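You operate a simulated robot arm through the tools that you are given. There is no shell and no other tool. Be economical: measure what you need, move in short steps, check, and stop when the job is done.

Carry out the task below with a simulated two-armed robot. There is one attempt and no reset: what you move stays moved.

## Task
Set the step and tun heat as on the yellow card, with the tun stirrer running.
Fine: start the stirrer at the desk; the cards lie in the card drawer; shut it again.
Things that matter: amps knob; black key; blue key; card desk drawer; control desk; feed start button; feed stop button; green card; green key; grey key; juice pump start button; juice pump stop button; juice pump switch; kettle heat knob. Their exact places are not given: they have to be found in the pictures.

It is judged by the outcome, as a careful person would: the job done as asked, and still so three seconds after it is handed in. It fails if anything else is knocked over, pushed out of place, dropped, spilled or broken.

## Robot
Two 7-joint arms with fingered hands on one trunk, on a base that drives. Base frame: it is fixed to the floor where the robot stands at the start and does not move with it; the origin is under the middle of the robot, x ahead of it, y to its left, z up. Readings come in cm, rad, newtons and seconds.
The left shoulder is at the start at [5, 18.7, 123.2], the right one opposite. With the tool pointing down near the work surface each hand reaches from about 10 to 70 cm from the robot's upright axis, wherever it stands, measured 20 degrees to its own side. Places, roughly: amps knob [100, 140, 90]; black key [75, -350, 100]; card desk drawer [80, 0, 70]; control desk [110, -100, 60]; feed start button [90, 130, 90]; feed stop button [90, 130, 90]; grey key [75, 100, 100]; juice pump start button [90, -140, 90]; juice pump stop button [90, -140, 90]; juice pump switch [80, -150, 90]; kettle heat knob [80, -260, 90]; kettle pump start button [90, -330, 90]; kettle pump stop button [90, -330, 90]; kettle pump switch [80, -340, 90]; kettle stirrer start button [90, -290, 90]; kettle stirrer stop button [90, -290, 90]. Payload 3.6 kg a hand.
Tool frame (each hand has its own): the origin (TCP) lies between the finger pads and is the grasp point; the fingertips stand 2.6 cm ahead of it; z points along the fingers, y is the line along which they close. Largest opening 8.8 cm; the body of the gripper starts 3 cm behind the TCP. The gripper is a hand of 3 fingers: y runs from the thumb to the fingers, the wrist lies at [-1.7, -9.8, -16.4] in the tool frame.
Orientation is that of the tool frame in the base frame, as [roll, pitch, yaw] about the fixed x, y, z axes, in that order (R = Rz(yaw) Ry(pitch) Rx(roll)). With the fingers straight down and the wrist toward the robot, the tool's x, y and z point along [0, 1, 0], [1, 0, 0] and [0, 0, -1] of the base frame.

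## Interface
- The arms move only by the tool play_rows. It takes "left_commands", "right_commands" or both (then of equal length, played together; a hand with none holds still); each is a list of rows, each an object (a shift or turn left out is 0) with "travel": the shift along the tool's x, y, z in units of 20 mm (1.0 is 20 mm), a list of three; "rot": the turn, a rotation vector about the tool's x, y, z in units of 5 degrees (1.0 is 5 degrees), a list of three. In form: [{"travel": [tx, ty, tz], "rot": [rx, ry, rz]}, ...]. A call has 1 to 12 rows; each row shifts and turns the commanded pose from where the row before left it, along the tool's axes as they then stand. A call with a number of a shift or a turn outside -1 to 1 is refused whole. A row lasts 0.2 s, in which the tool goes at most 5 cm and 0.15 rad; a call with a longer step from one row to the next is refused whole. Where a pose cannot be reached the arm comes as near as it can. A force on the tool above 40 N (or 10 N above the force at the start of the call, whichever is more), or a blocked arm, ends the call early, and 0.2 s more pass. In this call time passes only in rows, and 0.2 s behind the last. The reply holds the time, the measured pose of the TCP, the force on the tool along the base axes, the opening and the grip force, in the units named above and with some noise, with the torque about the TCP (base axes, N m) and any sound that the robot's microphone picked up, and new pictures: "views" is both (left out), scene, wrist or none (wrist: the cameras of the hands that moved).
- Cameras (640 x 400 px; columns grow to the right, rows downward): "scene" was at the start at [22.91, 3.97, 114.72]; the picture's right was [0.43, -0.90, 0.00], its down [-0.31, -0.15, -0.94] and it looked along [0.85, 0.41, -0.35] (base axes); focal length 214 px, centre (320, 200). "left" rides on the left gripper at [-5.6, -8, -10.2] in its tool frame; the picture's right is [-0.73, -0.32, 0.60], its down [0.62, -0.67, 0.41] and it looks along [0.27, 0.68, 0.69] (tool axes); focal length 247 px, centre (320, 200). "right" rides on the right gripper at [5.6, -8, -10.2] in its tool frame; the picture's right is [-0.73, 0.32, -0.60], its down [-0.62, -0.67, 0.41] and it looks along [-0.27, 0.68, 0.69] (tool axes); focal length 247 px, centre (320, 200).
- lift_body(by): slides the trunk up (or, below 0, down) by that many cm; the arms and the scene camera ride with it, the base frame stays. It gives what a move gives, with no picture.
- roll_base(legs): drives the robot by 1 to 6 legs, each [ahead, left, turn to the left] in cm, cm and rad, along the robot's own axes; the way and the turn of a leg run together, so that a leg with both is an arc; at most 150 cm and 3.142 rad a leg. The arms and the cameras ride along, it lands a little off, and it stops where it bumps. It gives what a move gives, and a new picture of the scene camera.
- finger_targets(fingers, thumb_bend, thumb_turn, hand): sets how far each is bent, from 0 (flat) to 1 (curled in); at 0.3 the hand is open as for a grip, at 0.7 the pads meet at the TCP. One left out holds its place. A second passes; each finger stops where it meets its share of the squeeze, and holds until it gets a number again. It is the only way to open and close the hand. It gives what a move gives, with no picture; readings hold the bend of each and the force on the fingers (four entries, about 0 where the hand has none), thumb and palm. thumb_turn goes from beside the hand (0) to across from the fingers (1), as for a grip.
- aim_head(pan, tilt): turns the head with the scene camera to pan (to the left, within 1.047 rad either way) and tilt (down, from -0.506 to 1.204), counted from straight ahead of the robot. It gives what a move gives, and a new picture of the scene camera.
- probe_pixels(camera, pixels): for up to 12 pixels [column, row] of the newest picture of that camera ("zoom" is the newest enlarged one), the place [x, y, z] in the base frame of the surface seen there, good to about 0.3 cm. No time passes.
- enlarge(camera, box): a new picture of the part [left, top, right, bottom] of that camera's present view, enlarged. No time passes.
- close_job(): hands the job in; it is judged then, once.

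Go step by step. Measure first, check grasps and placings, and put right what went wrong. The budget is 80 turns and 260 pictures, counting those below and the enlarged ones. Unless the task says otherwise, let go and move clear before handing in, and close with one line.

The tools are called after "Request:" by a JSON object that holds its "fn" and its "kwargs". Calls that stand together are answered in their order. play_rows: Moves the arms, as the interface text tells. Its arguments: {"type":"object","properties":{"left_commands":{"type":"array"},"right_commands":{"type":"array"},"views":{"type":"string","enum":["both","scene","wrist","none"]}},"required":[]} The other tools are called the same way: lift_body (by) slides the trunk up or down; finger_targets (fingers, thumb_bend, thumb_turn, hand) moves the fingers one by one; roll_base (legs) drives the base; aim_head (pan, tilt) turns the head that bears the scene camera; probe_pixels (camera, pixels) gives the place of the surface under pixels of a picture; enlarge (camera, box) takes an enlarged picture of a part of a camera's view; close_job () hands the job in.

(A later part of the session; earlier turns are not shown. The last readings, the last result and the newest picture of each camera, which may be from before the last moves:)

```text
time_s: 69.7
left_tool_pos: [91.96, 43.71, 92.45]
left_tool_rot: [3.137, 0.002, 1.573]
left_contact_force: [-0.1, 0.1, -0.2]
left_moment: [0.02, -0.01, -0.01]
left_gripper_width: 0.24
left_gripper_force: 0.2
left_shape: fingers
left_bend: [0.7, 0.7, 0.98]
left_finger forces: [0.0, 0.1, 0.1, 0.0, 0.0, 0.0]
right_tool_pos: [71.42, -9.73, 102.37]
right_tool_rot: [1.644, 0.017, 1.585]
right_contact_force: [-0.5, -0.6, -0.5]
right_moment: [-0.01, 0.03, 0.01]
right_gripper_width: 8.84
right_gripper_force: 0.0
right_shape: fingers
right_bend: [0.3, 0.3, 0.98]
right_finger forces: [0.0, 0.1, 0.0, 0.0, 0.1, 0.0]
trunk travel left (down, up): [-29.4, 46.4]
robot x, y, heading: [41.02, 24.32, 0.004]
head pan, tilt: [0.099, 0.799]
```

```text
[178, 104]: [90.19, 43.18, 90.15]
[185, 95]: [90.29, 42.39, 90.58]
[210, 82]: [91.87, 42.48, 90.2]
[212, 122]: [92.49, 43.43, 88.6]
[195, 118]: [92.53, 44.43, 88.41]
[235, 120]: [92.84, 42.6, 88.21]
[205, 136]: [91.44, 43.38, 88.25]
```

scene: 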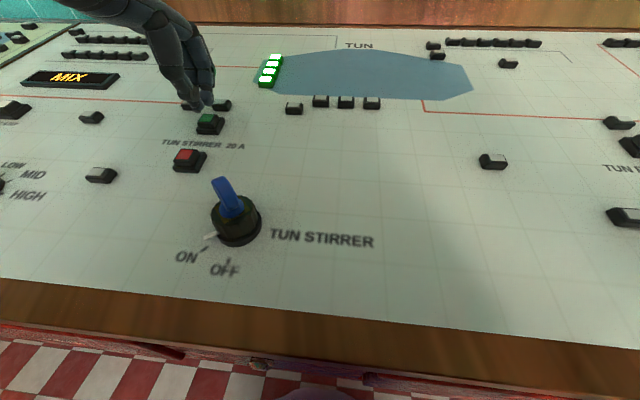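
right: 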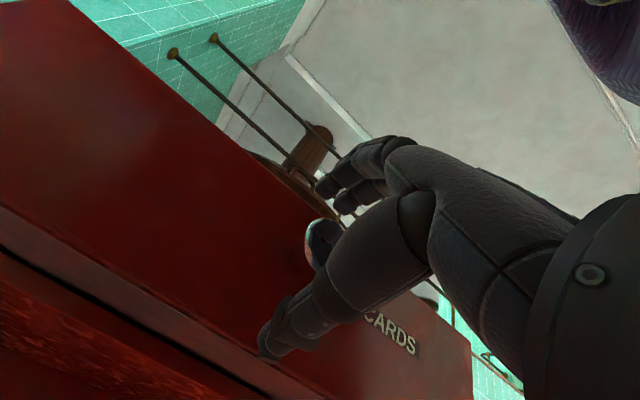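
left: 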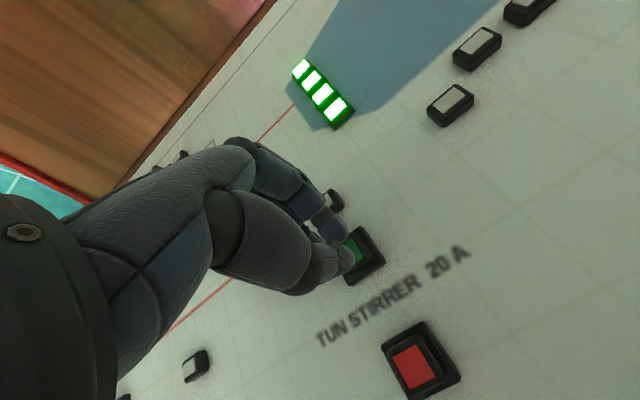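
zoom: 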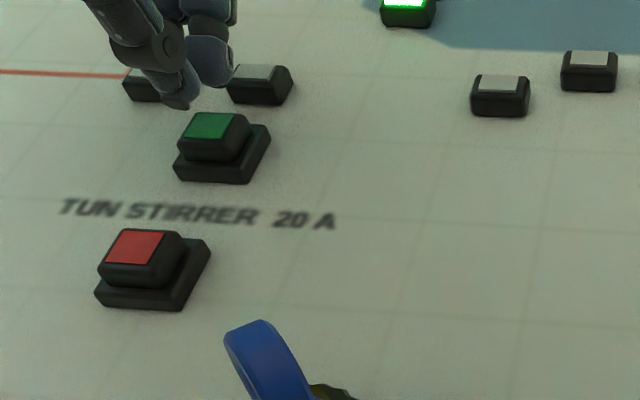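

Tips are at x≈90.2–92, ~1.5 cm above the cap at (92.3, 43.5, 88.5). I'll shift 1 cm forward and press down in small steps.

Request:
{"fn": "play_rows", "kwargs": {"left_commands": [{"travel": [0, 0.5, 0]}, {"travel": [0, 0, 0.5]}, {"travel": [0, 0, 0.4]}, {"travel": [0, 0, 0.25]}, {"travel": [0, 0, 0.2]}], "views": "both"}}

```text
time_s: 70.9
left_tool_pos: [93.17, 43.79, 90.2]
left_tool_rot: [3.126, 0.002, 1.571]
left_contact_force: [5.0, 5.2, 22.5]
left_moment: [0.14, -0.18, 0.0]
left_gripper_width: 0.13
left_gripper_force: 11.0
left_shape: fingers
left_bend: [0.71, 0.7, 0.98]
left_finger forces: [7.4, 10.8, 0.0, 0.1, 4.4, 0.0]
right_tool_pos: [71.45, -9.7, 102.34]
right_tool_rot: [1.646, 0.018, 1.584]
right_contact_force: [-0.7, -0.9, -0.1]
right_moment: [-0.01, 0.04, -0.03]
right_gripper_width: 8.82
right_gripper_force: 0.0
right_shape: fingers
right_bend: [0.3, 0.3, 0.98]
right_finger forces: [0.0, 0.0, 0.0, 0.0, 0.0, 0.0]
trunk travel left (down, up): [-29.4, 46.4]
robot x, y, heading: [40.56, 23.75, 0.004]
head pan, tilt: [0.099, 0.799]
heard: click
```

scene: 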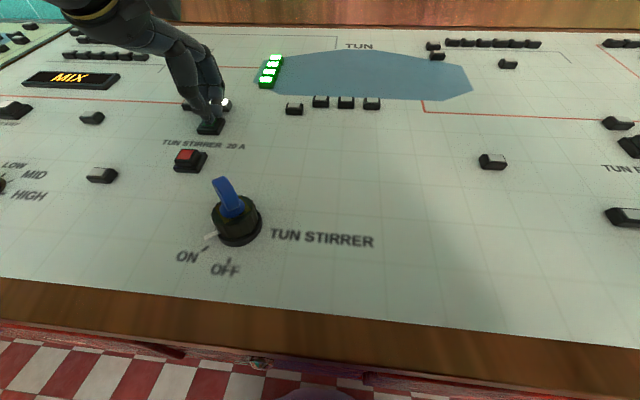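
left: 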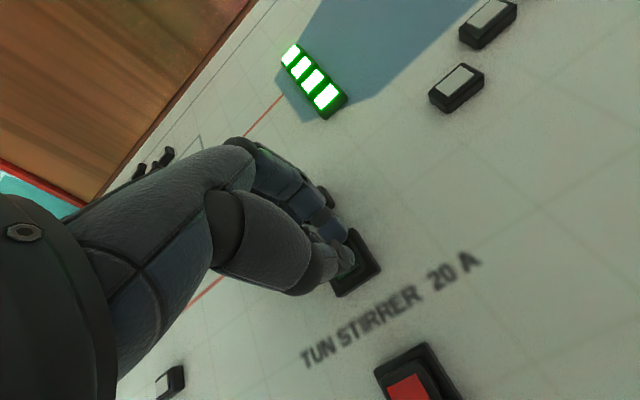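

A click, and the lamp at (225,104) lit: the stirrer runs. I'll raise the hand and verify.

Request:
{"fn": "play_rows", "kwargs": {"left_commands": [{"travel": [0, 0, -1]}, {"travel": [0, 0, -1]}, {"travel": [0, 0, -1]}, {"travel": [0, 0, -1]}], "views": "scene"}}

Request:
{"fn": "enlarge", "kwargs": {"camera": "scene", "box": [150, 70, 310, 190]}}

Request:
{"fn": "roll_base", "kwargs": {"legs": [[0, 32.5, 0]]}}

Request:
{"fn": "play_rows", "kwargs": {"left_commands": [{"travel": [0, 0, 0.3]}], "views": "wrist"}}

Request:
{"fn": "enlarge", "kwargs": {"camera": "scene", "box": [150, 60, 290, 190]}}

```text
time_s: 71.9
left_tool_pos: [92.98, 43.7, 97.84]
left_tool_rot: [3.135, 0.003, 1.571]
left_contact_force: [-0.1, -0.8, 0.1]
left_moment: [0.0, 0.0, -0.01]
left_gripper_width: 0.22
left_gripper_force: 0.1
left_shape: fingers
left_bend: [0.7, 0.7, 0.98]
left_finger forces: [0.0, 0.1, 0.0, 0.1, 0.1, 0.0]
right_tool_pos: [71.64, -9.75, 102.33]
right_tool_rot: [1.647, 0.018, 1.583]
right_contact_force: [0.3, -0.4, -0.2]
right_moment: [-0.02, -0.02, 0.01]
right_gripper_width: 8.84
right_gripper_force: 0.1
right_shape: fingers
right_bend: [0.3, 0.3, 0.98]
right_finger forces: [0.0, 0.0, 0.1, 0.0, 0.1, 0.0]
trunk travel left (down, up): [-29.4, 46.4]
robot x, y, heading: [41.22, 23.64, 0.004]
head pan, tilt: [0.099, 0.799]
```

scene: 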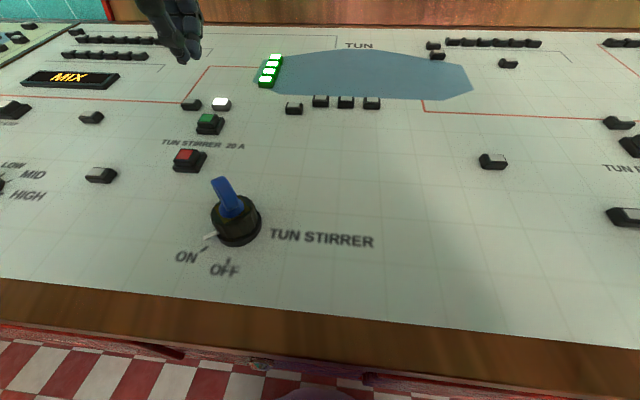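

```text
3.33 times, centred on (230, 130) of scene
```

zoom: 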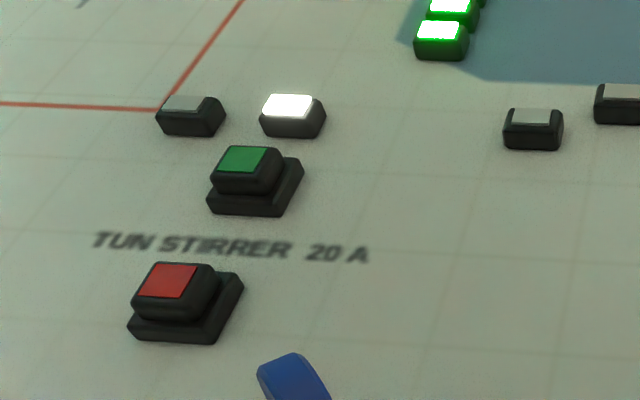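

```text
time_s: 74.1
left_tool_pos: [92.97, 76.12, 97.72]
left_tool_rot: [3.136, 0.004, 1.57]
left_contact_force: [-0.3, -0.2, -1.1]
left_moment: [-0.01, 0.01, -0.01]
left_gripper_width: 0.24
left_gripper_force: 0.0
left_shape: fingers
left_bend: [0.7, 0.7, 0.98]
left_finger forces: [0.1, 0.0, 0.0, 0.0, 0.0, 0.0]
right_tool_pos: [71.27, 22.54, 102.35]
right_tool_rot: [1.648, 0.019, 1.58]
right_contact_force: [-0.3, 0.4, 0.9]
right_moment: [-0.01, 0.01, -0.02]
right_gripper_width: 8.82
right_gripper_force: 0.0
right_shape: fingers
right_bend: [0.3, 0.3, 0.98]
right_finger forces: [0.0, 0.1, 0.0, 0.1, 0.0, 0.0]
trunk travel left (down, up): [-29.4, 46.4]
robot x, y, heading: [40.99, 55.85, 0.005]
head pan, tilt: [0.099, 0.799]
```

scene: 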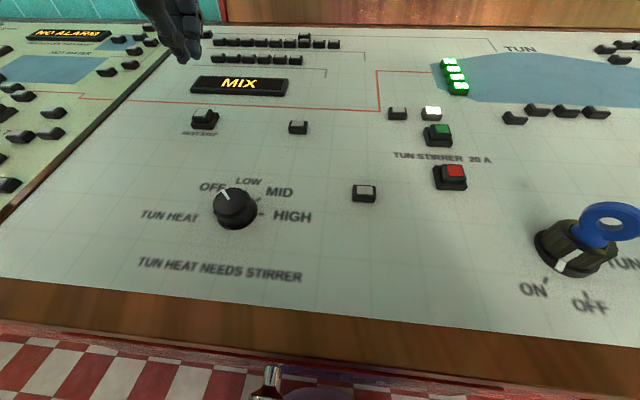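

```text
time_s: 74.5
left_tool_pos: [92.95, 75.98, 97.26]
left_tool_rot: [3.134, 0.003, 1.569]
left_contact_force: [-0.2, -0.6, 0.8]
left_moment: [-0.04, -0.02, 0.0]
left_gripper_width: 0.21
left_gripper_force: 0.0
left_shape: fingers
left_bend: [0.7, 0.7, 0.98]
left_finger forces: [0.1, 0.0, 0.1, 0.0, 0.0, 0.0]
right_tool_pos: [71.52, 22.54, 102.31]
right_tool_rot: [1.648, 0.019, 1.58]
right_contact_force: [-0.6, -0.2, 0.2]
right_moment: [0.0, -0.02, 0.01]
right_gripper_width: 8.82
right_gripper_force: 0.0
right_shape: fingers
right_bend: [0.3, 0.3, 0.98]
right_finger forces: [0.0, 0.0, 0.0, 0.0, 0.0, 0.0]
trunk travel left (down, up): [-29.4, 46.4]
robot x, y, heading: [40.89, 55.92, 0.0]
head pan, tilt: [0.099, 0.799]
```

left: 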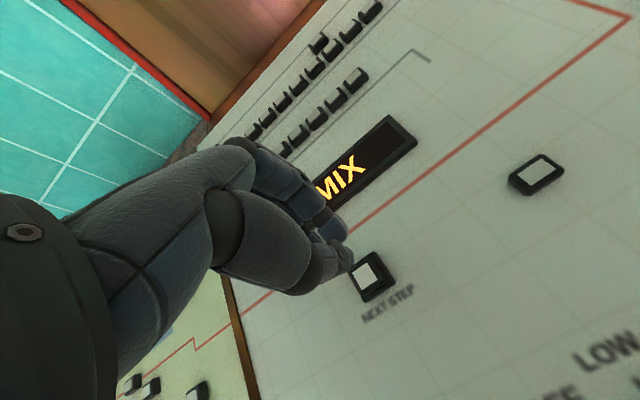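

```text
3.08 times, centred on (220, 125) of scene
```

zoom: 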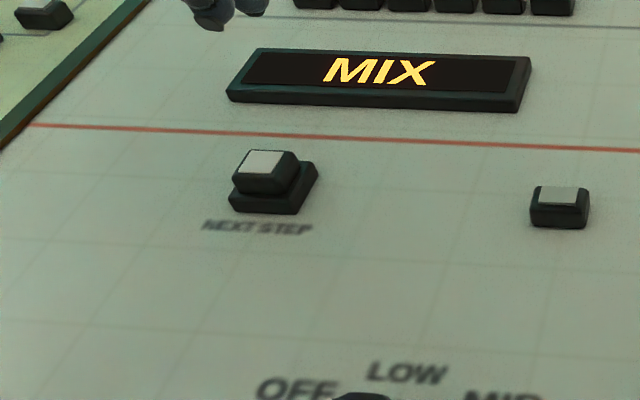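

The stirrer lamp is lit and the hand is near NEXT STEP. Probing the cap precisely.

Request:
{"fn": "probe_pixels", "kwargs": {"camera": "zoom", "pixels": [[263, 162], [245, 170], [280, 158], [240, 165]]}}

Request:
{"fn": "probe_pixels", "kwargs": {"camera": "scene", "pixels": [[235, 196], [215, 200], [256, 203], [228, 192], [236, 215], [242, 187], [225, 210], [235, 228], [266, 192], [258, 213]]}}

Request:
{"fn": "enlarge", "kwargs": {"camera": "scene", "box": [180, 160, 320, 250]}}

```text
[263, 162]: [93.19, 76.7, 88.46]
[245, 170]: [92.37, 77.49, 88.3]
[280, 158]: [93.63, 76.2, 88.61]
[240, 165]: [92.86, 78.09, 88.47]
```

```text
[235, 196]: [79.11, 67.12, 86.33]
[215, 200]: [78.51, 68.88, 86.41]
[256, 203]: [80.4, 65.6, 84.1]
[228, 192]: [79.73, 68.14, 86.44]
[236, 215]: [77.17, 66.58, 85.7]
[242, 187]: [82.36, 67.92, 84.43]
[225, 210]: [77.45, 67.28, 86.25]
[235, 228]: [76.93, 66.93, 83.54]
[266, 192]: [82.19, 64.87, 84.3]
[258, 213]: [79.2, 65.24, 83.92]
```

```text
4.44 times, centred on (250, 205) of scene
```

zoom: 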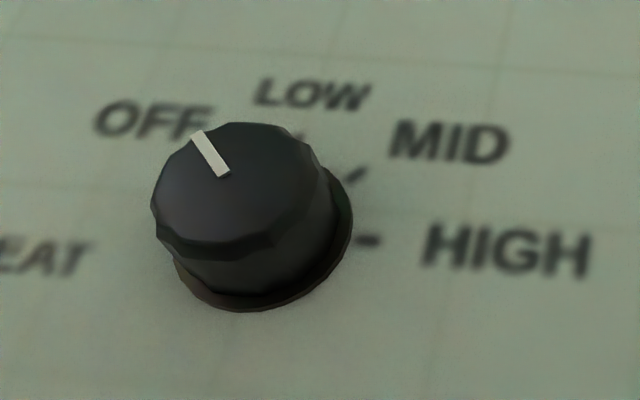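

Cap centre is at about (93, 76.8, 88.5). I'll shift and press once.

Request:
{"fn": "play_rows", "kwargs": {"left_commands": [{"travel": [0.45, 0.35, 0]}, {"travel": [0, 0, 1]}, {"travel": [0, 0, 1]}, {"travel": [0, 0, 0.7]}, {"travel": [0, 0, 0.4]}, {"travel": [0, 0, 0.25]}, {"travel": [0, 0, 0.2]}], "views": "both"}}

```text
time_s: 76.1
left_tool_pos: [93.89, 76.84, 90.37]
left_tool_rot: [3.128, 0.004, 1.568]
left_contact_force: [2.2, 1.5, 19.9]
left_moment: [0.11, -0.19, 0.03]
left_gripper_width: 0.0
left_gripper_force: 10.0
left_shape: fingers
left_bend: [0.72, 0.7, 0.98]
left_finger forces: [8.0, 12.0, 0.1, 0.0, 0.0, 0.0]
right_tool_pos: [71.35, 22.51, 102.24]
right_tool_rot: [1.644, 0.017, 1.58]
right_contact_force: [0.8, 0.2, 0.2]
right_moment: [0.0, 0.0, 0.03]
right_gripper_width: 8.87
right_gripper_force: 0.0
right_shape: fingers
right_bend: [0.3, 0.3, 0.98]
right_finger forces: [0.1, 0.0, 0.0, 0.0, 0.0, 0.0]
trunk travel left (down, up): [-29.4, 46.4]
robot x, y, heading: [40.54, 55.73, 0.005]
head pan, tilt: [0.099, 0.799]
heard: click
```

scene: 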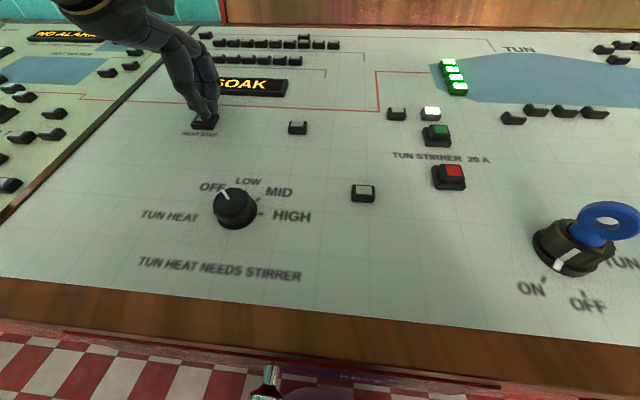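
left: 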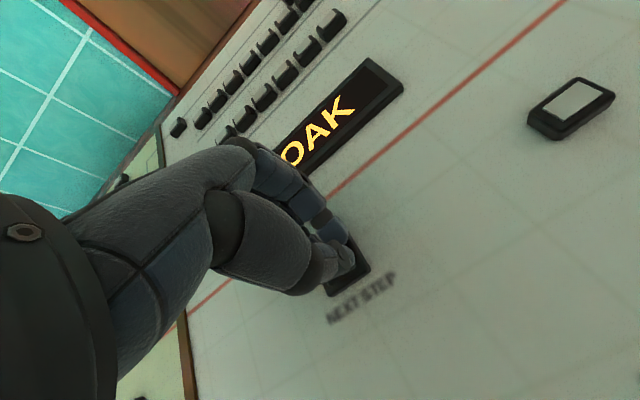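

The display stepped MIX → SOAK. I'll lift and press again, one step at a time.

Request:
{"fn": "play_rows", "kwargs": {"left_commands": [{"travel": [0, 0, -1]}, {"travel": [0, 0, -0.5]}, {"travel": [0, 0, 0]}, {"travel": [0, 0, 0.7]}, {"travel": [0, 0, 0.4]}, {"travel": [0, 0, 0.25]}, {"travel": [0, 0, 0.2]}], "views": "scene"}}

```text
time_s: 77.7
left_tool_pos: [93.79, 76.75, 90.41]
left_tool_rot: [3.128, 0.003, 1.57]
left_contact_force: [2.7, 0.5, 22.1]
left_moment: [0.09, -0.17, -0.02]
left_gripper_width: 0.02
left_gripper_force: 10.9
left_shape: fingers
left_bend: [0.72, 0.7, 0.98]
left_finger forces: [8.3, 13.4, 0.0, 0.0, 0.0, 0.0]
right_tool_pos: [71.32, 22.39, 102.29]
right_tool_rot: [1.643, 0.017, 1.584]
right_contact_force: [0.6, 0.4, -0.5]
right_moment: [-0.05, 0.02, -0.03]
right_gripper_width: 8.83
right_gripper_force: 0.1
right_shape: fingers
right_bend: [0.3, 0.3, 0.98]
right_finger forces: [0.1, 0.0, 0.0, 0.0, 0.0, 0.0]
trunk travel left (down, up): [-29.4, 46.4]
robot x, y, heading: [40.76, 55.67, 0.002]
head pan, tilt: [0.099, 0.799]
heard: click
```

scene: 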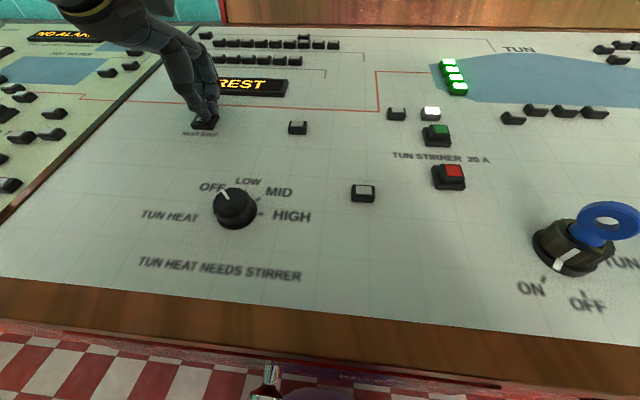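

The display now reads REST. I'll lift off, open the hand and move it above the heat knob, tilting to match the 13° panel.

Request:
{"fn": "play_rows", "kwargs": {"left_commands": [{"travel": [0, 0, -1]}, {"travel": [0, 0, -1]}, {"travel": [0, 0, -1]}, {"travel": [-0.61, -1, -1]}, {"travel": [-0.61, -1, -1]}, {"travel": [-0.61, -1, 0]}, {"travel": [-0.61, -1, 0]}, {"travel": [-0.61, -1, 0]}, {"travel": [-0.61, -1, 0]}, {"travel": [-0.61, -1, 0]}, {"travel": [-0.61, -0.6, 0]}], "views": "none"}}

Request:
{"fn": "finger_targets", "kwargs": {"hand": "left", "fingers": 0.3, "thumb_bend": 0.3}}

Request:
{"fn": "play_rows", "kwargs": {"left_commands": [{"rot": [-0.9, 0, 0]}, {"rot": [-0.9, 0, 0]}, {"rot": [-0.8, 0, 0]}], "views": "both"}}

Request:
{"fn": "enlarge", "kwargs": {"camera": "scene", "box": [180, 160, 320, 250]}}

```text
time_s: 80.1
left_tool_pos: [78.46, 67.13, 99.74]
left_tool_rot: [3.137, 0.0, 1.57]
left_contact_force: [0.5, -1.1, -0.2]
left_moment: [0.0, 0.03, -0.04]
left_gripper_width: 0.2
left_gripper_force: 0.0
left_shape: fingers
left_bend: [0.7, 0.7, 0.98]
left_finger forces: [0.0, 0.0, 0.0, 0.0, 0.0, 0.0]
right_tool_pos: [71.4, 22.52, 102.24]
right_tool_rot: [1.646, 0.018, 1.582]
right_contact_force: [-0.1, -0.3, -0.1]
right_moment: [0.03, 0.04, 0.0]
right_gripper_width: 8.83
right_gripper_force: 0.1
right_shape: fingers
right_bend: [0.3, 0.3, 0.98]
right_finger forces: [0.0, 0.1, 0.0, 0.0, 0.0, 0.0]
trunk travel left (down, up): [-29.4, 46.4]
robot x, y, heading: [41.01, 56.25, 0.004]
head pan, tilt: [0.099, 0.799]
```

```text
time_s: 81.1
left_tool_pos: [78.48, 67.21, 99.89]
left_tool_rot: [3.135, 0.001, 1.573]
left_contact_force: [0.4, 0.0, -0.1]
left_moment: [-0.05, -0.02, 0.0]
left_gripper_width: 8.79
left_gripper_force: 0.0
left_shape: fingers
left_bend: [0.3, 0.3, 0.98]
left_finger forces: [0.1, 0.0, 0.0, 0.0, 0.1, 0.0]
right_tool_pos: [71.32, 22.46, 102.27]
right_tool_rot: [1.644, 0.017, 1.582]
right_contact_force: [0.5, 0.9, -0.1]
right_moment: [0.02, -0.02, -0.01]
right_gripper_width: 8.83
right_gripper_force: 0.1
right_shape: fingers
right_bend: [0.3, 0.3, 0.98]
right_finger forces: [0.1, 0.0, 0.0, 0.0, 0.0, 0.0]
trunk travel left (down, up): [-29.4, 46.4]
robot x, y, heading: [40.53, 55.73, 0.004]
head pan, tilt: [0.099, 0.799]
```

```text
time_s: 81.9
left_tool_pos: [81.93, 67.31, 100.37]
left_tool_rot: [2.908, 0.002, 1.571]
left_contact_force: [-0.3, 0.1, 0.0]
left_moment: [0.01, 0.04, 0.01]
left_gripper_width: 8.8
left_gripper_force: 0.0
left_shape: fingers
left_bend: [0.3, 0.3, 0.98]
left_finger forces: [0.0, 0.1, 0.0, 0.0, 0.0, 0.0]
left hand out of reach, approached as far as the arm can: row 1, 2, 3
right_tool_pos: [71.45, 22.54, 102.35]
right_tool_rot: [1.646, 0.018, 1.578]
right_contact_force: [-0.1, -0.4, -0.5]
right_moment: [0.01, 0.0, 0.0]
right_gripper_width: 8.84
right_gripper_force: 0.1
right_shape: fingers
right_bend: [0.3, 0.3, 0.98]
right_finger forces: [0.1, 0.0, 0.0, 0.1, 0.1, 0.0]
trunk travel left (down, up): [-29.4, 46.4]
robot x, y, heading: [40.88, 55.95, 0.004]
head pan, tilt: [0.099, 0.799]
```

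scene: 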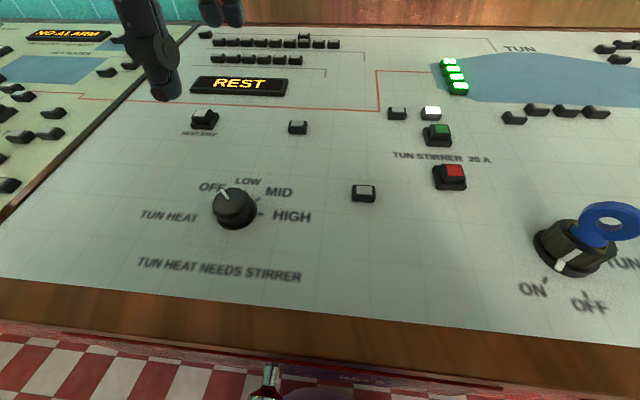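
left: 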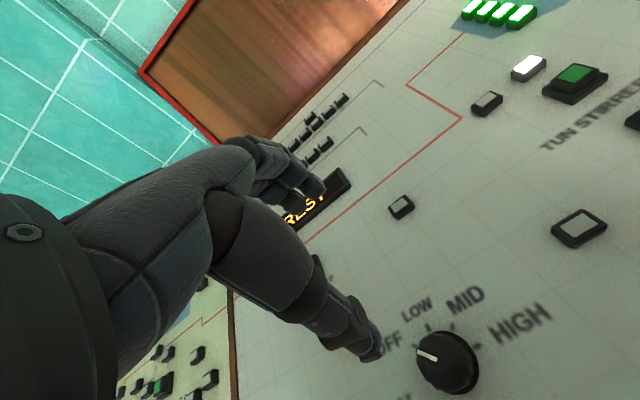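

```text
4.44 times, centred on (250, 205) of scene
```

zoom: 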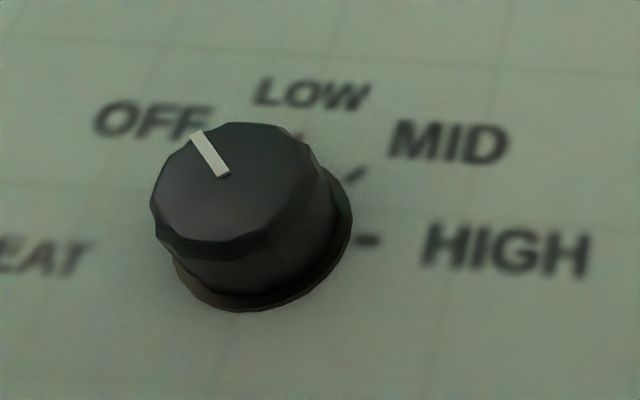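

The arm is too folded here. I'll probe the knob's ticks and pointer, then back the base off 12 cm.

Request:
{"fn": "probe_pixels", "kwargs": {"camera": "zoom", "pixels": [[195, 136], [223, 174], [298, 135], [357, 174], [370, 240], [235, 125], [152, 205], [205, 236], [322, 180], [350, 215], [250, 310], [178, 265]]}}

Request:
{"fn": "roll_base", "kwargs": {"legs": [[-12, 0, -0.004]]}}

Request:
{"fn": "play_rows", "kwargs": {"left_commands": [{"travel": [0, 1, 0.2]}, {"travel": [0, 1, 0.2]}, {"travel": [0, 1, 0.2]}, {"travel": [0, 0.7, 0.2]}], "views": "both"}}

```text
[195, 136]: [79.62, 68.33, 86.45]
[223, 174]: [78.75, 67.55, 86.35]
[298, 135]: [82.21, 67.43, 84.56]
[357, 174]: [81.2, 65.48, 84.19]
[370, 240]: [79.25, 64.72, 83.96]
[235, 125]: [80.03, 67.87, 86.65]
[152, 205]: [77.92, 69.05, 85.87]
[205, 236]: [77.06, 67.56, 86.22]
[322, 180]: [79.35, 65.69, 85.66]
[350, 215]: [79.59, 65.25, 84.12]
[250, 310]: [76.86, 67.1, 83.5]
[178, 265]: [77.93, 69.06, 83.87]
```

```text
time_s: 83.1
left_tool_pos: [69.99, 67.08, 100.53]
left_tool_rot: [2.908, 0.003, 1.568]
left_contact_force: [-0.1, 0.9, -0.4]
left_moment: [-0.02, 0.04, 0.07]
left_gripper_width: 8.81
left_gripper_force: 0.0
left_shape: fingers
left_bend: [0.3, 0.3, 0.98]
left_finger forces: [0.0, 0.0, 0.0, 0.0, 0.0, 0.0]
right_tool_pos: [59.08, 22.36, 102.31]
right_tool_rot: [1.645, 0.018, 1.577]
right_contact_force: [0.6, 0.1, -0.7]
right_moment: [0.02, 0.02, 0.03]
right_gripper_width: 8.83
right_gripper_force: 0.1
right_shape: fingers
right_bend: [0.3, 0.3, 0.98]
right_finger forces: [0.0, 0.0, 0.0, 0.0, 0.1, 0.0]
trunk travel left (down, up): [-29.4, 46.4]
robot x, y, heading: [28.75, 55.89, -0.003]
head pan, tilt: [0.099, 0.799]
```

scene: 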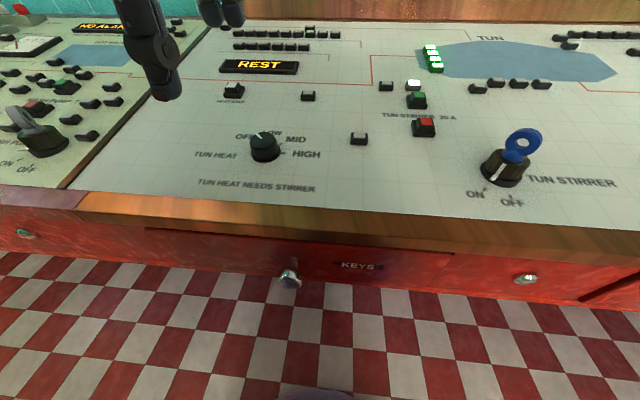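

```text
time_s: 84.1
left_tool_pos: [77.49, 67.1, 100.51]
left_tool_rot: [2.909, 0.002, 1.564]
left_contact_force: [-1.0, 0.3, 0.4]
left_moment: [-0.01, -0.01, 0.03]
left_gripper_width: 8.8
left_gripper_force: 0.1
left_shape: fingers
left_bend: [0.3, 0.3, 0.98]
left_finger forces: [0.0, 0.1, 0.0, 0.0, 0.0, 0.1]
right_tool_pos: [59.23, 22.37, 102.28]
right_tool_rot: [1.646, 0.018, 1.578]
right_contact_force: [0.3, -1.3, 0.8]
right_moment: [0.01, 0.02, -0.01]
right_gripper_width: 8.84
right_gripper_force: 0.1
right_shape: fingers
right_bend: [0.3, 0.3, 0.98]
right_finger forces: [0.0, 0.1, 0.0, 0.0, 0.0, 0.0]
trunk travel left (down, up): [-29.4, 46.4]
robot x, y, heading: [28.52, 56.02, 0.0]
head pan, tilt: [0.099, 0.799]
```

scene: 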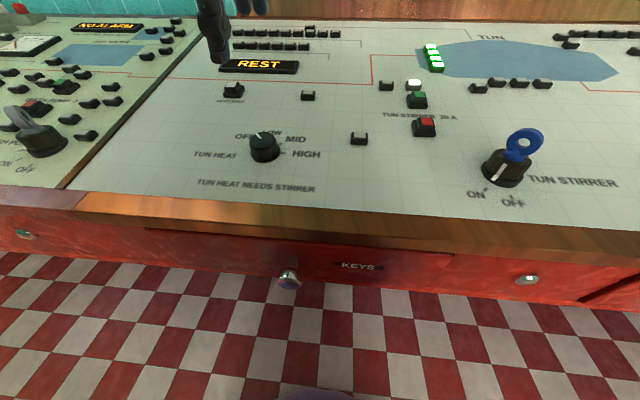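
left: 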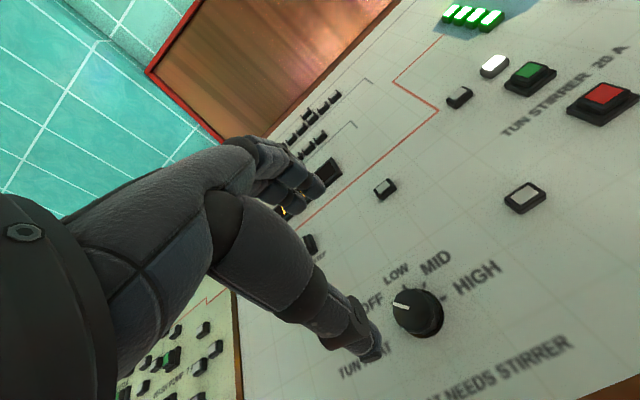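

Pointer is 42° left of straight-ahead; MID is ~38° right (80° clockwise turn). I'll pre-rotate the hand −20°, align it on the knob axis and descend.

Request:
{"fn": "play_rows", "kwargs": {"left_commands": [{"travel": [0.05, -0.8, 0]}, {"travel": [0, -0.48, 0]}, {"rot": [0, 0, -1]}, {"rot": [0, 0, -1]}, {"rot": [0, 0, -1]}, {"rot": [0, 0, -1]}, {"travel": [0, 0, 1]}, {"travel": [0, 0, 1]}, {"travel": [0, 0, 1]}, {"travel": [0, 0, 0.7]}], "views": "both"}}

Request:
{"fn": "enlarge", "kwargs": {"camera": "scene", "box": [180, 60, 340, 200]}}

```text
time_s: 86.3
left_tool_pos: [76.9, 72.07, 94.4]
left_tool_rot: [2.923, 0.084, 1.903]
left_contact_force: [-0.4, -0.5, 0.3]
left_moment: [-0.01, -0.02, -0.01]
left_gripper_width: 8.79
left_gripper_force: 0.0
left_shape: fingers
left_bend: [0.3, 0.3, 0.98]
left_finger forces: [0.0, 0.1, 0.0, 0.0, 0.0, 0.0]
left hand out of reach, approached as far as the arm can: row 4, 5, 6, 7, 8, 9, 10
right_tool_pos: [59.32, 22.36, 102.28]
right_tool_rot: [1.646, 0.018, 1.58]
right_contact_force: [-0.7, 0.2, 0.1]
right_moment: [0.01, 0.02, 0.02]
right_gripper_width: 8.83
right_gripper_force: 0.1
right_shape: fingers
right_bend: [0.3, 0.3, 0.98]
right_finger forces: [0.1, 0.1, 0.0, 0.0, 0.0, 0.0]
trunk travel left (down, up): [-29.4, 46.4]
robot x, y, heading: [28.54, 55.98, -0.004]
head pan, tilt: [0.099, 0.799]
```

scene: 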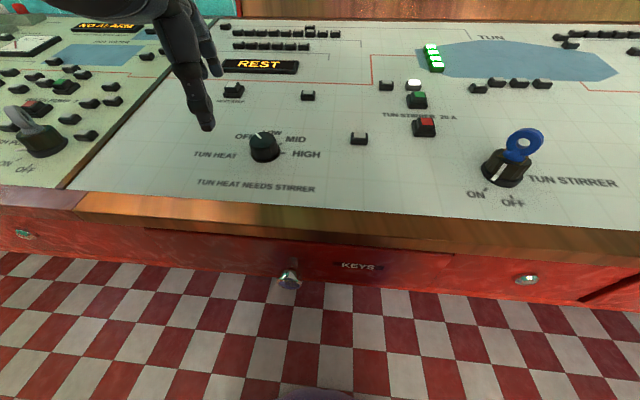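
left: 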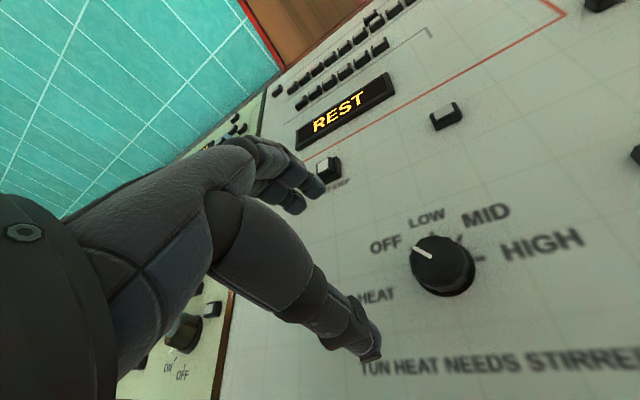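

```text
2.86 times, centred on (260, 130) of scene
```

zoom: 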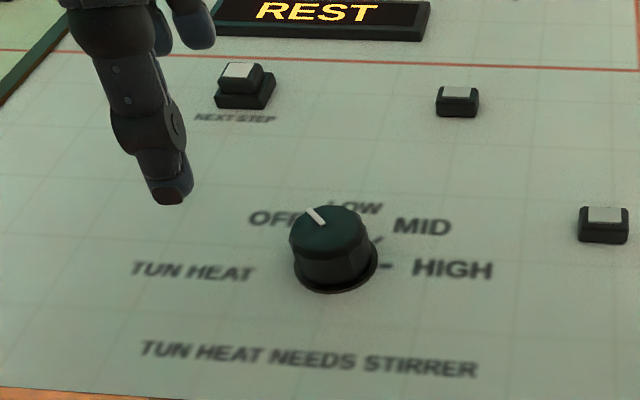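

The left arm again fails reaching inward. I'll raise slightly and drive 15 cm right so the knob lies to the left arm's own side.

Request:
{"fn": "play_rows", "kwargs": {"left_commands": [{"travel": [0, 0, -1]}, {"travel": [0, 0, -0.5]}], "views": "none"}}

Request:
{"fn": "roll_base", "kwargs": {"legs": [[0, -16, 0.002]]}}

Request:
{"fn": "play_rows", "kwargs": {"left_commands": [{"travel": [0.1, 0, 0]}], "views": "none"}}

```text
time_s: 86.9
left_tool_pos: [76.18, 71.96, 97.32]
left_tool_rot: [2.923, 0.081, 1.907]
left_contact_force: [0.8, -0.6, 0.1]
left_moment: [0.01, -0.03, 0.0]
left_gripper_width: 8.82
left_gripper_force: 0.1
left_shape: fingers
left_bend: [0.3, 0.3, 0.98]
left_finger forces: [0.0, 0.1, 0.0, 0.0, 0.0, 0.1]
right_tool_pos: [59.22, 22.5, 102.15]
right_tool_rot: [1.645, 0.018, 1.577]
right_contact_force: [0.6, -0.4, -0.2]
right_moment: [0.01, 0.01, -0.03]
right_gripper_width: 8.81
right_gripper_force: 0.1
right_shape: fingers
right_bend: [0.3, 0.3, 0.98]
right_finger forces: [0.0, 0.0, 0.0, 0.0, 0.0, 0.0]
trunk travel left (down, up): [-29.4, 46.4]
robot x, y, heading: [29.03, 55.87, 0.001]
head pan, tilt: [0.099, 0.799]
```

```text
time_s: 88.3
left_tool_pos: [76.14, 55.95, 97.49]
left_tool_rot: [2.924, 0.08, 1.909]
left_contact_force: [0.0, -0.4, -0.8]
left_moment: [0.0, 0.01, 0.02]
left_gripper_width: 8.78
left_gripper_force: 0.0
left_shape: fingers
left_bend: [0.3, 0.3, 0.98]
left_finger forces: [0.0, 0.1, 0.0, 0.0, 0.0, 0.0]
right_tool_pos: [59.2, 6.36, 102.16]
right_tool_rot: [1.646, 0.017, 1.583]
right_contact_force: [0.4, 0.8, -0.5]
right_moment: [0.0, -0.01, 0.03]
right_gripper_width: 8.83
right_gripper_force: 0.0
right_shape: fingers
right_bend: [0.3, 0.3, 0.98]
right_finger forces: [0.0, 0.1, 0.1, 0.0, 0.0, 0.1]
trunk travel left (down, up): [-29.4, 46.4]
robot x, y, heading: [28.81, 40.08, 0.002]
head pan, tilt: [0.099, 0.799]
```

scene: 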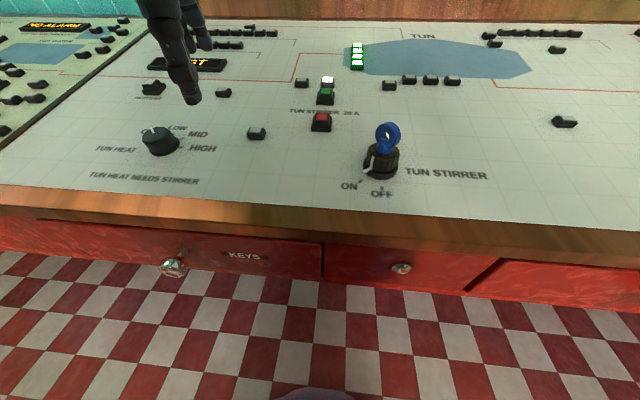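

```text
time_s: 88.7
left_tool_pos: [76.06, 56.1, 97.38]
left_tool_rot: [2.925, 0.082, 1.909]
left_contact_force: [0.0, -0.1, 0.2]
left_moment: [0.01, -0.03, 0.02]
left_gripper_width: 8.82
left_gripper_force: 0.0
left_shape: fingers
left_bend: [0.3, 0.3, 0.98]
left_finger forces: [0.0, 0.0, 0.0, 0.1, 0.1, 0.0]
right_tool_pos: [59.34, 6.36, 102.25]
right_tool_rot: [1.646, 0.018, 1.58]
right_contact_force: [-0.8, 0.4, 0.7]
right_moment: [0.02, -0.02, 0.0]
right_gripper_width: 8.83
right_gripper_force: 0.1
right_shape: fingers
right_bend: [0.3, 0.3, 0.98]
right_finger forces: [0.0, 0.0, 0.0, 0.0, 0.1, 0.0]
trunk travel left (down, up): [-29.4, 46.4]
robot x, y, heading: [28.6, 40.04, -0.004]
head pan, tilt: [0.099, 0.799]
```

I'll move to 8 cm above the knob along its axis and check.

Request:
{"fn": "play_rows", "kwargs": {"left_commands": [{"travel": [0.884, 0.28, 0.243]}, {"travel": [0.884, 0.28, 0.243]}, {"travel": [0.884, 0.28, 0.243]}, {"travel": [0.884, 0.28, 0.243]}, {"travel": [0.884, 0.28, 0.243]}, {"travel": [0.884, 0.28, 0.243]}], "views": "both"}}

Request:
{"fn": "enlarge", "kwargs": {"camera": "scene", "box": [80, 60, 240, 200]}}

```text
time_s: 90.1
left_tool_pos: [76.27, 67.53, 94.35]
left_tool_rot: [2.924, 0.083, 1.907]
left_contact_force: [-0.1, 0.7, 0.4]
left_moment: [-0.01, 0.01, -0.01]
left_gripper_width: 8.81
left_gripper_force: 0.1
left_shape: fingers
left_bend: [0.3, 0.3, 0.98]
left_finger forces: [0.0, 0.1, 0.0, 0.1, 0.0, 0.0]
right_tool_pos: [59.26, 6.36, 102.23]
right_tool_rot: [1.646, 0.018, 1.58]
right_contact_force: [-0.8, -0.8, 0.1]
right_moment: [0.04, 0.01, 0.01]
right_gripper_width: 8.83
right_gripper_force: 0.1
right_shape: fingers
right_bend: [0.3, 0.3, 0.98]
right_finger forces: [0.1, 0.0, 0.0, 0.0, 0.0, 0.0]
trunk travel left (down, up): [-29.4, 46.4]
robot x, y, heading: [29.08, 39.97, 0.002]
head pan, tilt: [0.099, 0.799]
```

scene: 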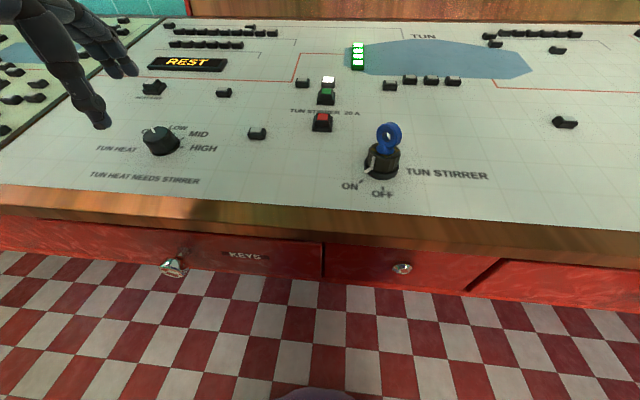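
left: 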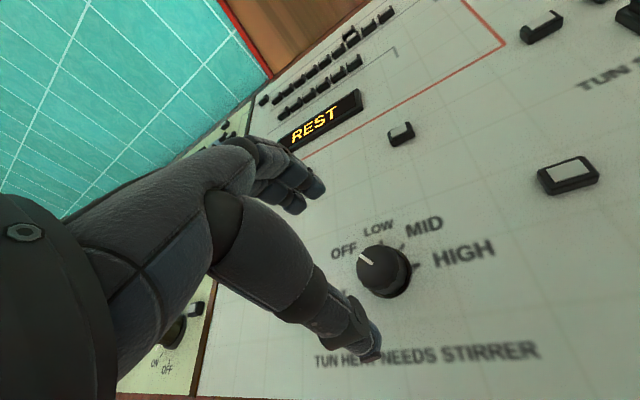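

```text
2.86 times, centred on (160, 130) of scene
```

zoom: 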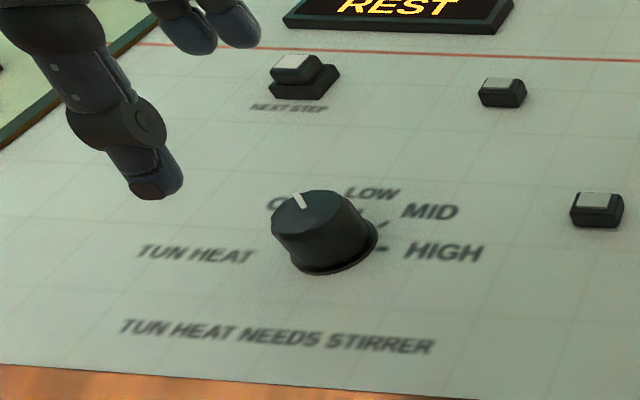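

Reached. Let me verify the finger/thumb midpoint against the knob.

Request:
{"fn": "probe_pixels", "kwargs": {"camera": "zoom", "pixels": [[158, 192], [170, 180], [198, 48], [245, 42], [318, 208], [272, 215], [365, 215], [320, 272]]}}

```text
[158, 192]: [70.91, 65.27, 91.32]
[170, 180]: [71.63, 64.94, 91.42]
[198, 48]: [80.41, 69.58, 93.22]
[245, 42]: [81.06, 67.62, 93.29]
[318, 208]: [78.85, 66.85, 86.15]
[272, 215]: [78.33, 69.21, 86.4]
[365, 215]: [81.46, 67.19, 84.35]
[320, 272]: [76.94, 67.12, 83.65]
```

The midpoint matches the knob axis well. Descending 8 cm with a small correction.

Request:
{"fn": "play_rows", "kwargs": {"left_commands": [{"travel": [-0.12, 0.05, 1]}, {"travel": [0, 0, 1]}, {"travel": [0, 0, 1]}, {"travel": [0, 0, 0.6]}, {"travel": [0, 0, 0.25]}], "views": "both"}}

Request:
{"fn": "enlarge", "kwargs": {"camera": "scene", "box": [80, 60, 240, 200]}}

```text
time_s: 91.3
left_tool_pos: [78.26, 67.02, 86.97]
left_tool_rot: [2.926, 0.081, 1.909]
left_contact_force: [-0.8, 0.6, 0.8]
left_moment: [0.02, 0.05, 0.03]
left_gripper_width: 8.78
left_gripper_force: 0.0
left_shape: fingers
left_bend: [0.3, 0.3, 0.98]
left_finger forces: [0.0, 0.0, 0.0, 0.0, 0.0, 0.0]
right_tool_pos: [59.23, 6.32, 102.38]
right_tool_rot: [1.646, 0.018, 1.58]
right_contact_force: [-0.1, -0.3, 0.6]
right_moment: [-0.01, -0.03, -0.01]
right_gripper_width: 8.83
right_gripper_force: 0.0
right_shape: fingers
right_bend: [0.3, 0.3, 0.98]
right_finger forces: [0.0, 0.0, 0.0, 0.1, 0.0, 0.1]
trunk travel left (down, up): [-29.4, 46.4]
robot x, y, heading: [28.41, 40.01, 0.002]
head pan, tilt: [0.099, 0.799]
```

scene: 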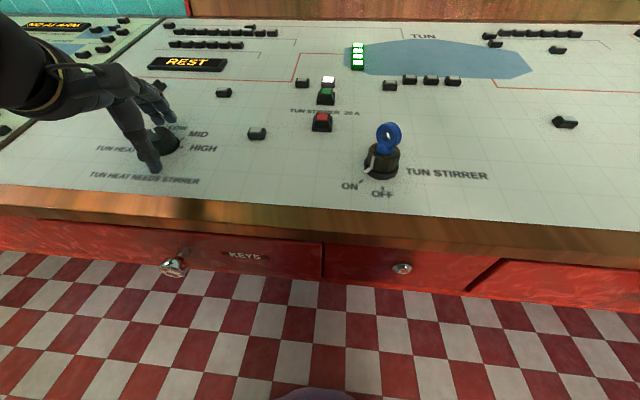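
left: 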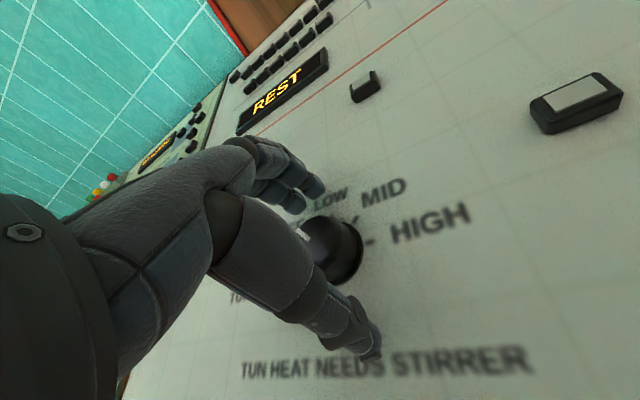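

```text
2.86 times, centred on (160, 130) of scene
```

zoom: 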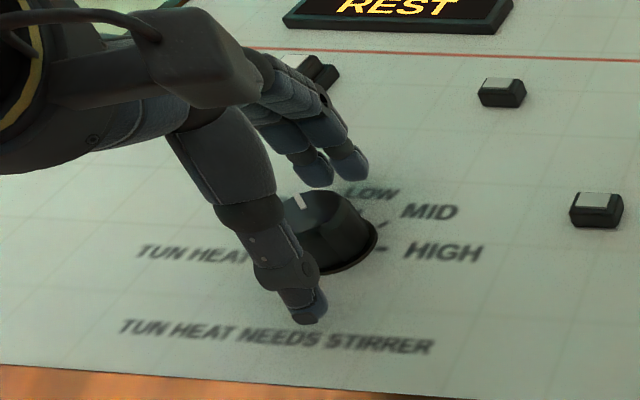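

Fingers straddle the knob with no contact force. Closing gently.

Request:
{"fn": "finger_targets", "kwargs": {"hand": "left", "fingers": 0.58, "thumb_bend": 0.56}}

```text
time_s: 92.3
left_tool_pos: [78.37, 67.2, 86.91]
left_tool_rot: [2.921, 0.082, 1.912]
left_contact_force: [6.0, 3.0, 1.3]
left_moment: [0.09, -0.16, 0.01]
left_gripper_width: 3.56
left_gripper_force: 3.0
left_shape: fingers
left_bend: [0.53, 0.56, 0.98]
left_finger forces: [0.3, 6.6, 0.0, 0.0, 0.0, 0.0]
right_tool_pos: [59.28, 6.36, 102.34]
right_tool_rot: [1.647, 0.018, 1.582]
right_contact_force: [0.2, 0.5, -0.9]
right_moment: [0.01, 0.0, 0.02]
right_gripper_width: 8.83
right_gripper_force: 0.0
right_shape: fingers
right_bend: [0.3, 0.3, 0.98]
right_finger forces: [0.0, 0.0, 0.0, 0.0, 0.1, 0.0]
trunk travel left (down, up): [-29.4, 46.4]
robot x, y, heading: [28.58, 40.06, 0.003]
head pan, tilt: [0.099, 0.799]
```

Request:
{"fn": "finger_targets", "kwargs": {"hand": "left", "fingers": 0.64, "thumb_bend": 0.68}}

Request:
{"fn": "play_rows", "kwargs": {"left_commands": [{"rot": [0, 0, 0.8]}, {"rot": [0, 0, 0.8]}, {"rot": [0, 0, 0.8]}, {"rot": [0, 0, 0.8]}, {"rot": [0, 0, 0.8]}], "views": "both"}}

Request:
{"fn": "enlarge", "kwargs": {"camera": "scene", "box": [80, 60, 240, 200]}}

```text
time_s: 93.3
left_tool_pos: [78.28, 67.08, 86.89]
left_tool_rot: [2.923, 0.081, 1.911]
left_contact_force: [8.0, 4.8, 4.6]
left_moment: [0.16, -0.25, -0.03]
left_gripper_width: 3.0
left_gripper_force: 9.6
left_shape: fingers
left_bend: [0.55, 0.62, 0.97]
left_finger forces: [1.1, 14.5, 0.0, 0.0, 4.9, 0.1]
right_tool_pos: [59.22, 6.31, 102.24]
right_tool_rot: [1.649, 0.019, 1.581]
right_contact_force: [-0.3, -0.6, 0.1]
right_moment: [0.01, 0.03, 0.02]
right_gripper_width: 8.85
right_gripper_force: 0.2
right_shape: fingers
right_bend: [0.3, 0.3, 0.98]
right_finger forces: [0.0, 0.0, 0.0, 0.0, 0.1, 0.0]
trunk travel left (down, up): [-29.4, 46.4]
robot x, y, heading: [28.54, 40.02, 0.0]
head pan, tilt: [0.099, 0.799]
```

```text
time_s: 94.5
left_tool_pos: [78.26, 67.34, 86.93]
left_tool_rot: [2.91, 0.005, 1.569]
left_contact_force: [6.2, 6.8, 4.0]
left_moment: [0.15, -0.22, 0.07]
left_gripper_width: 2.96
left_gripper_force: 10.1
left_shape: fingers
left_bend: [0.55, 0.62, 0.97]
left_finger forces: [0.6, 14.4, 0.0, 0.0, 5.8, 0.0]
right_tool_pos: [59.39, 6.51, 102.22]
right_tool_rot: [1.647, 0.019, 1.58]
right_contact_force: [0.1, 0.0, 0.2]
right_moment: [-0.01, 0.0, 0.0]
right_gripper_width: 8.84
right_gripper_force: 0.1
right_shape: fingers
right_bend: [0.3, 0.3, 0.98]
right_finger forces: [0.0, 0.0, 0.1, 0.1, 0.1, 0.0]
trunk travel left (down, up): [-29.4, 46.4]
robot x, y, heading: [28.67, 39.9, -0.001]
head pan, tilt: [0.099, 0.799]
```

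scene: 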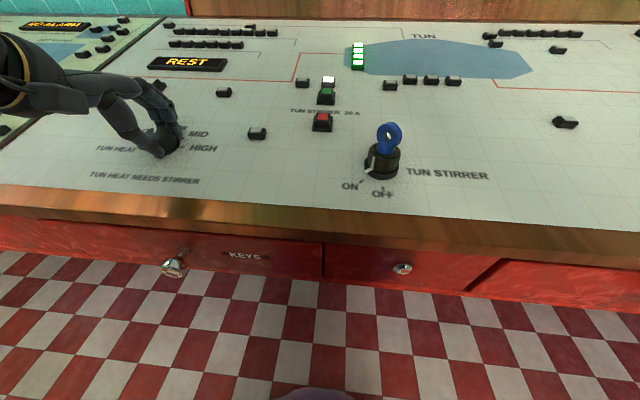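
left: 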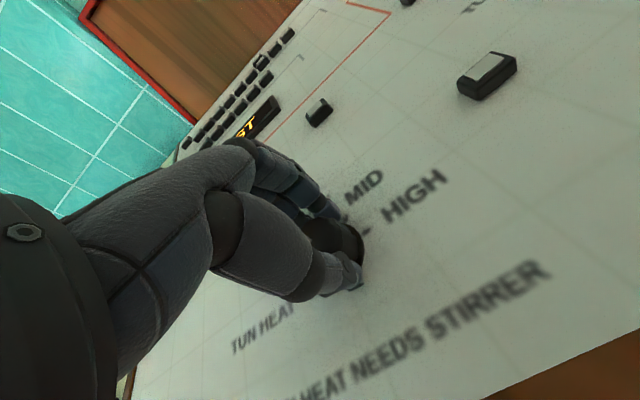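

```text
2.86 times, centred on (160, 130) of scene
```

zoom: 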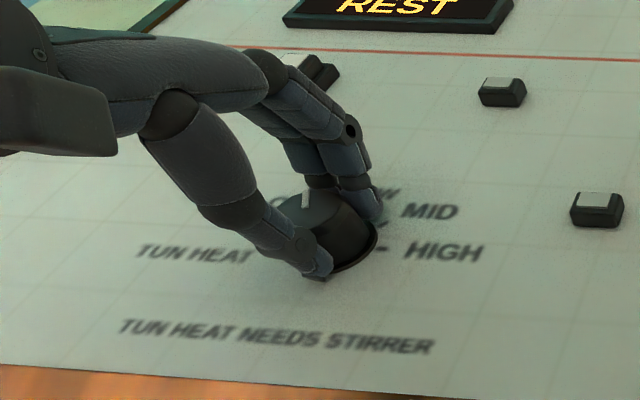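

The knob appears to turn with the hand. Continuing another 40°.

Request:
{"fn": "play_rows", "kwargs": {"left_commands": [{"rot": [0, 0, 1]}, {"rot": [0, 0, 1]}, {"rot": [0, 0, 1]}, {"rot": [0, 0, 1]}, {"rot": [0, 0, 1]}, {"rot": [0, 0, 1]}, {"rot": [0, 0, 1]}, {"rot": [0, 0, 1]}], "views": "both"}}

Request:
{"fn": "enlarge", "kwargs": {"camera": "scene", "box": [110, 90, 210, 190]}}

```text
time_s: 96.3
left_tool_pos: [78.38, 67.19, 86.94]
left_tool_rot: [2.963, -0.148, 0.882]
left_contact_force: [6.3, 6.5, 4.7]
left_moment: [0.17, -0.15, 0.05]
left_gripper_width: 3.04
left_gripper_force: 10.1
left_shape: fingers
left_bend: [0.57, 0.61, 0.98]
left_finger forces: [0.0, 12.3, 0.0, 0.1, 8.1, 0.0]
right_tool_pos: [59.41, 6.42, 102.3]
right_tool_rot: [1.647, 0.019, 1.581]
right_contact_force: [0.9, -0.7, 0.4]
right_moment: [-0.01, 0.01, -0.01]
right_gripper_width: 8.83
right_gripper_force: 0.1
right_shape: fingers
right_bend: [0.3, 0.3, 0.98]
right_finger forces: [0.0, 0.0, 0.1, 0.0, 0.0, 0.0]
trunk travel left (down, up): [-29.4, 46.4]
robot x, y, heading: [28.66, 39.73, 0.001]
head pan, tilt: [0.099, 0.799]
```

scene: 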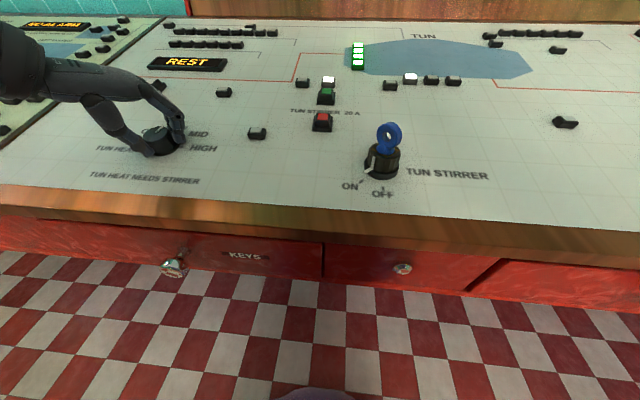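
left: 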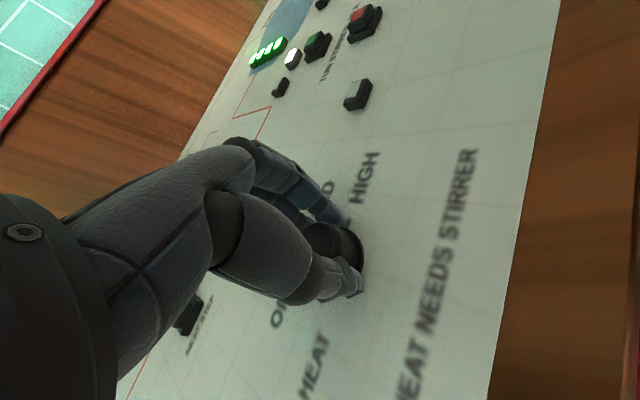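

```text
4.00 times, centred on (160, 140) of scene
```

zoom: 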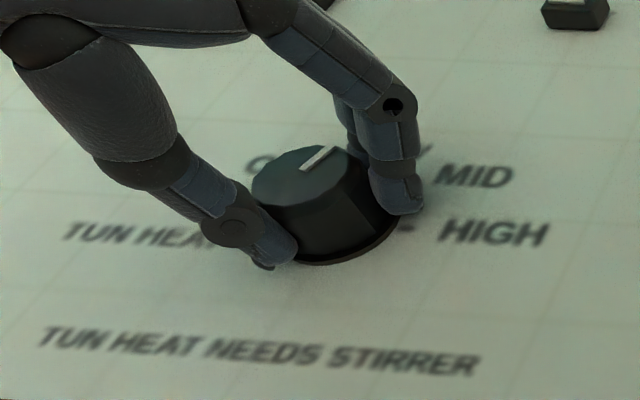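

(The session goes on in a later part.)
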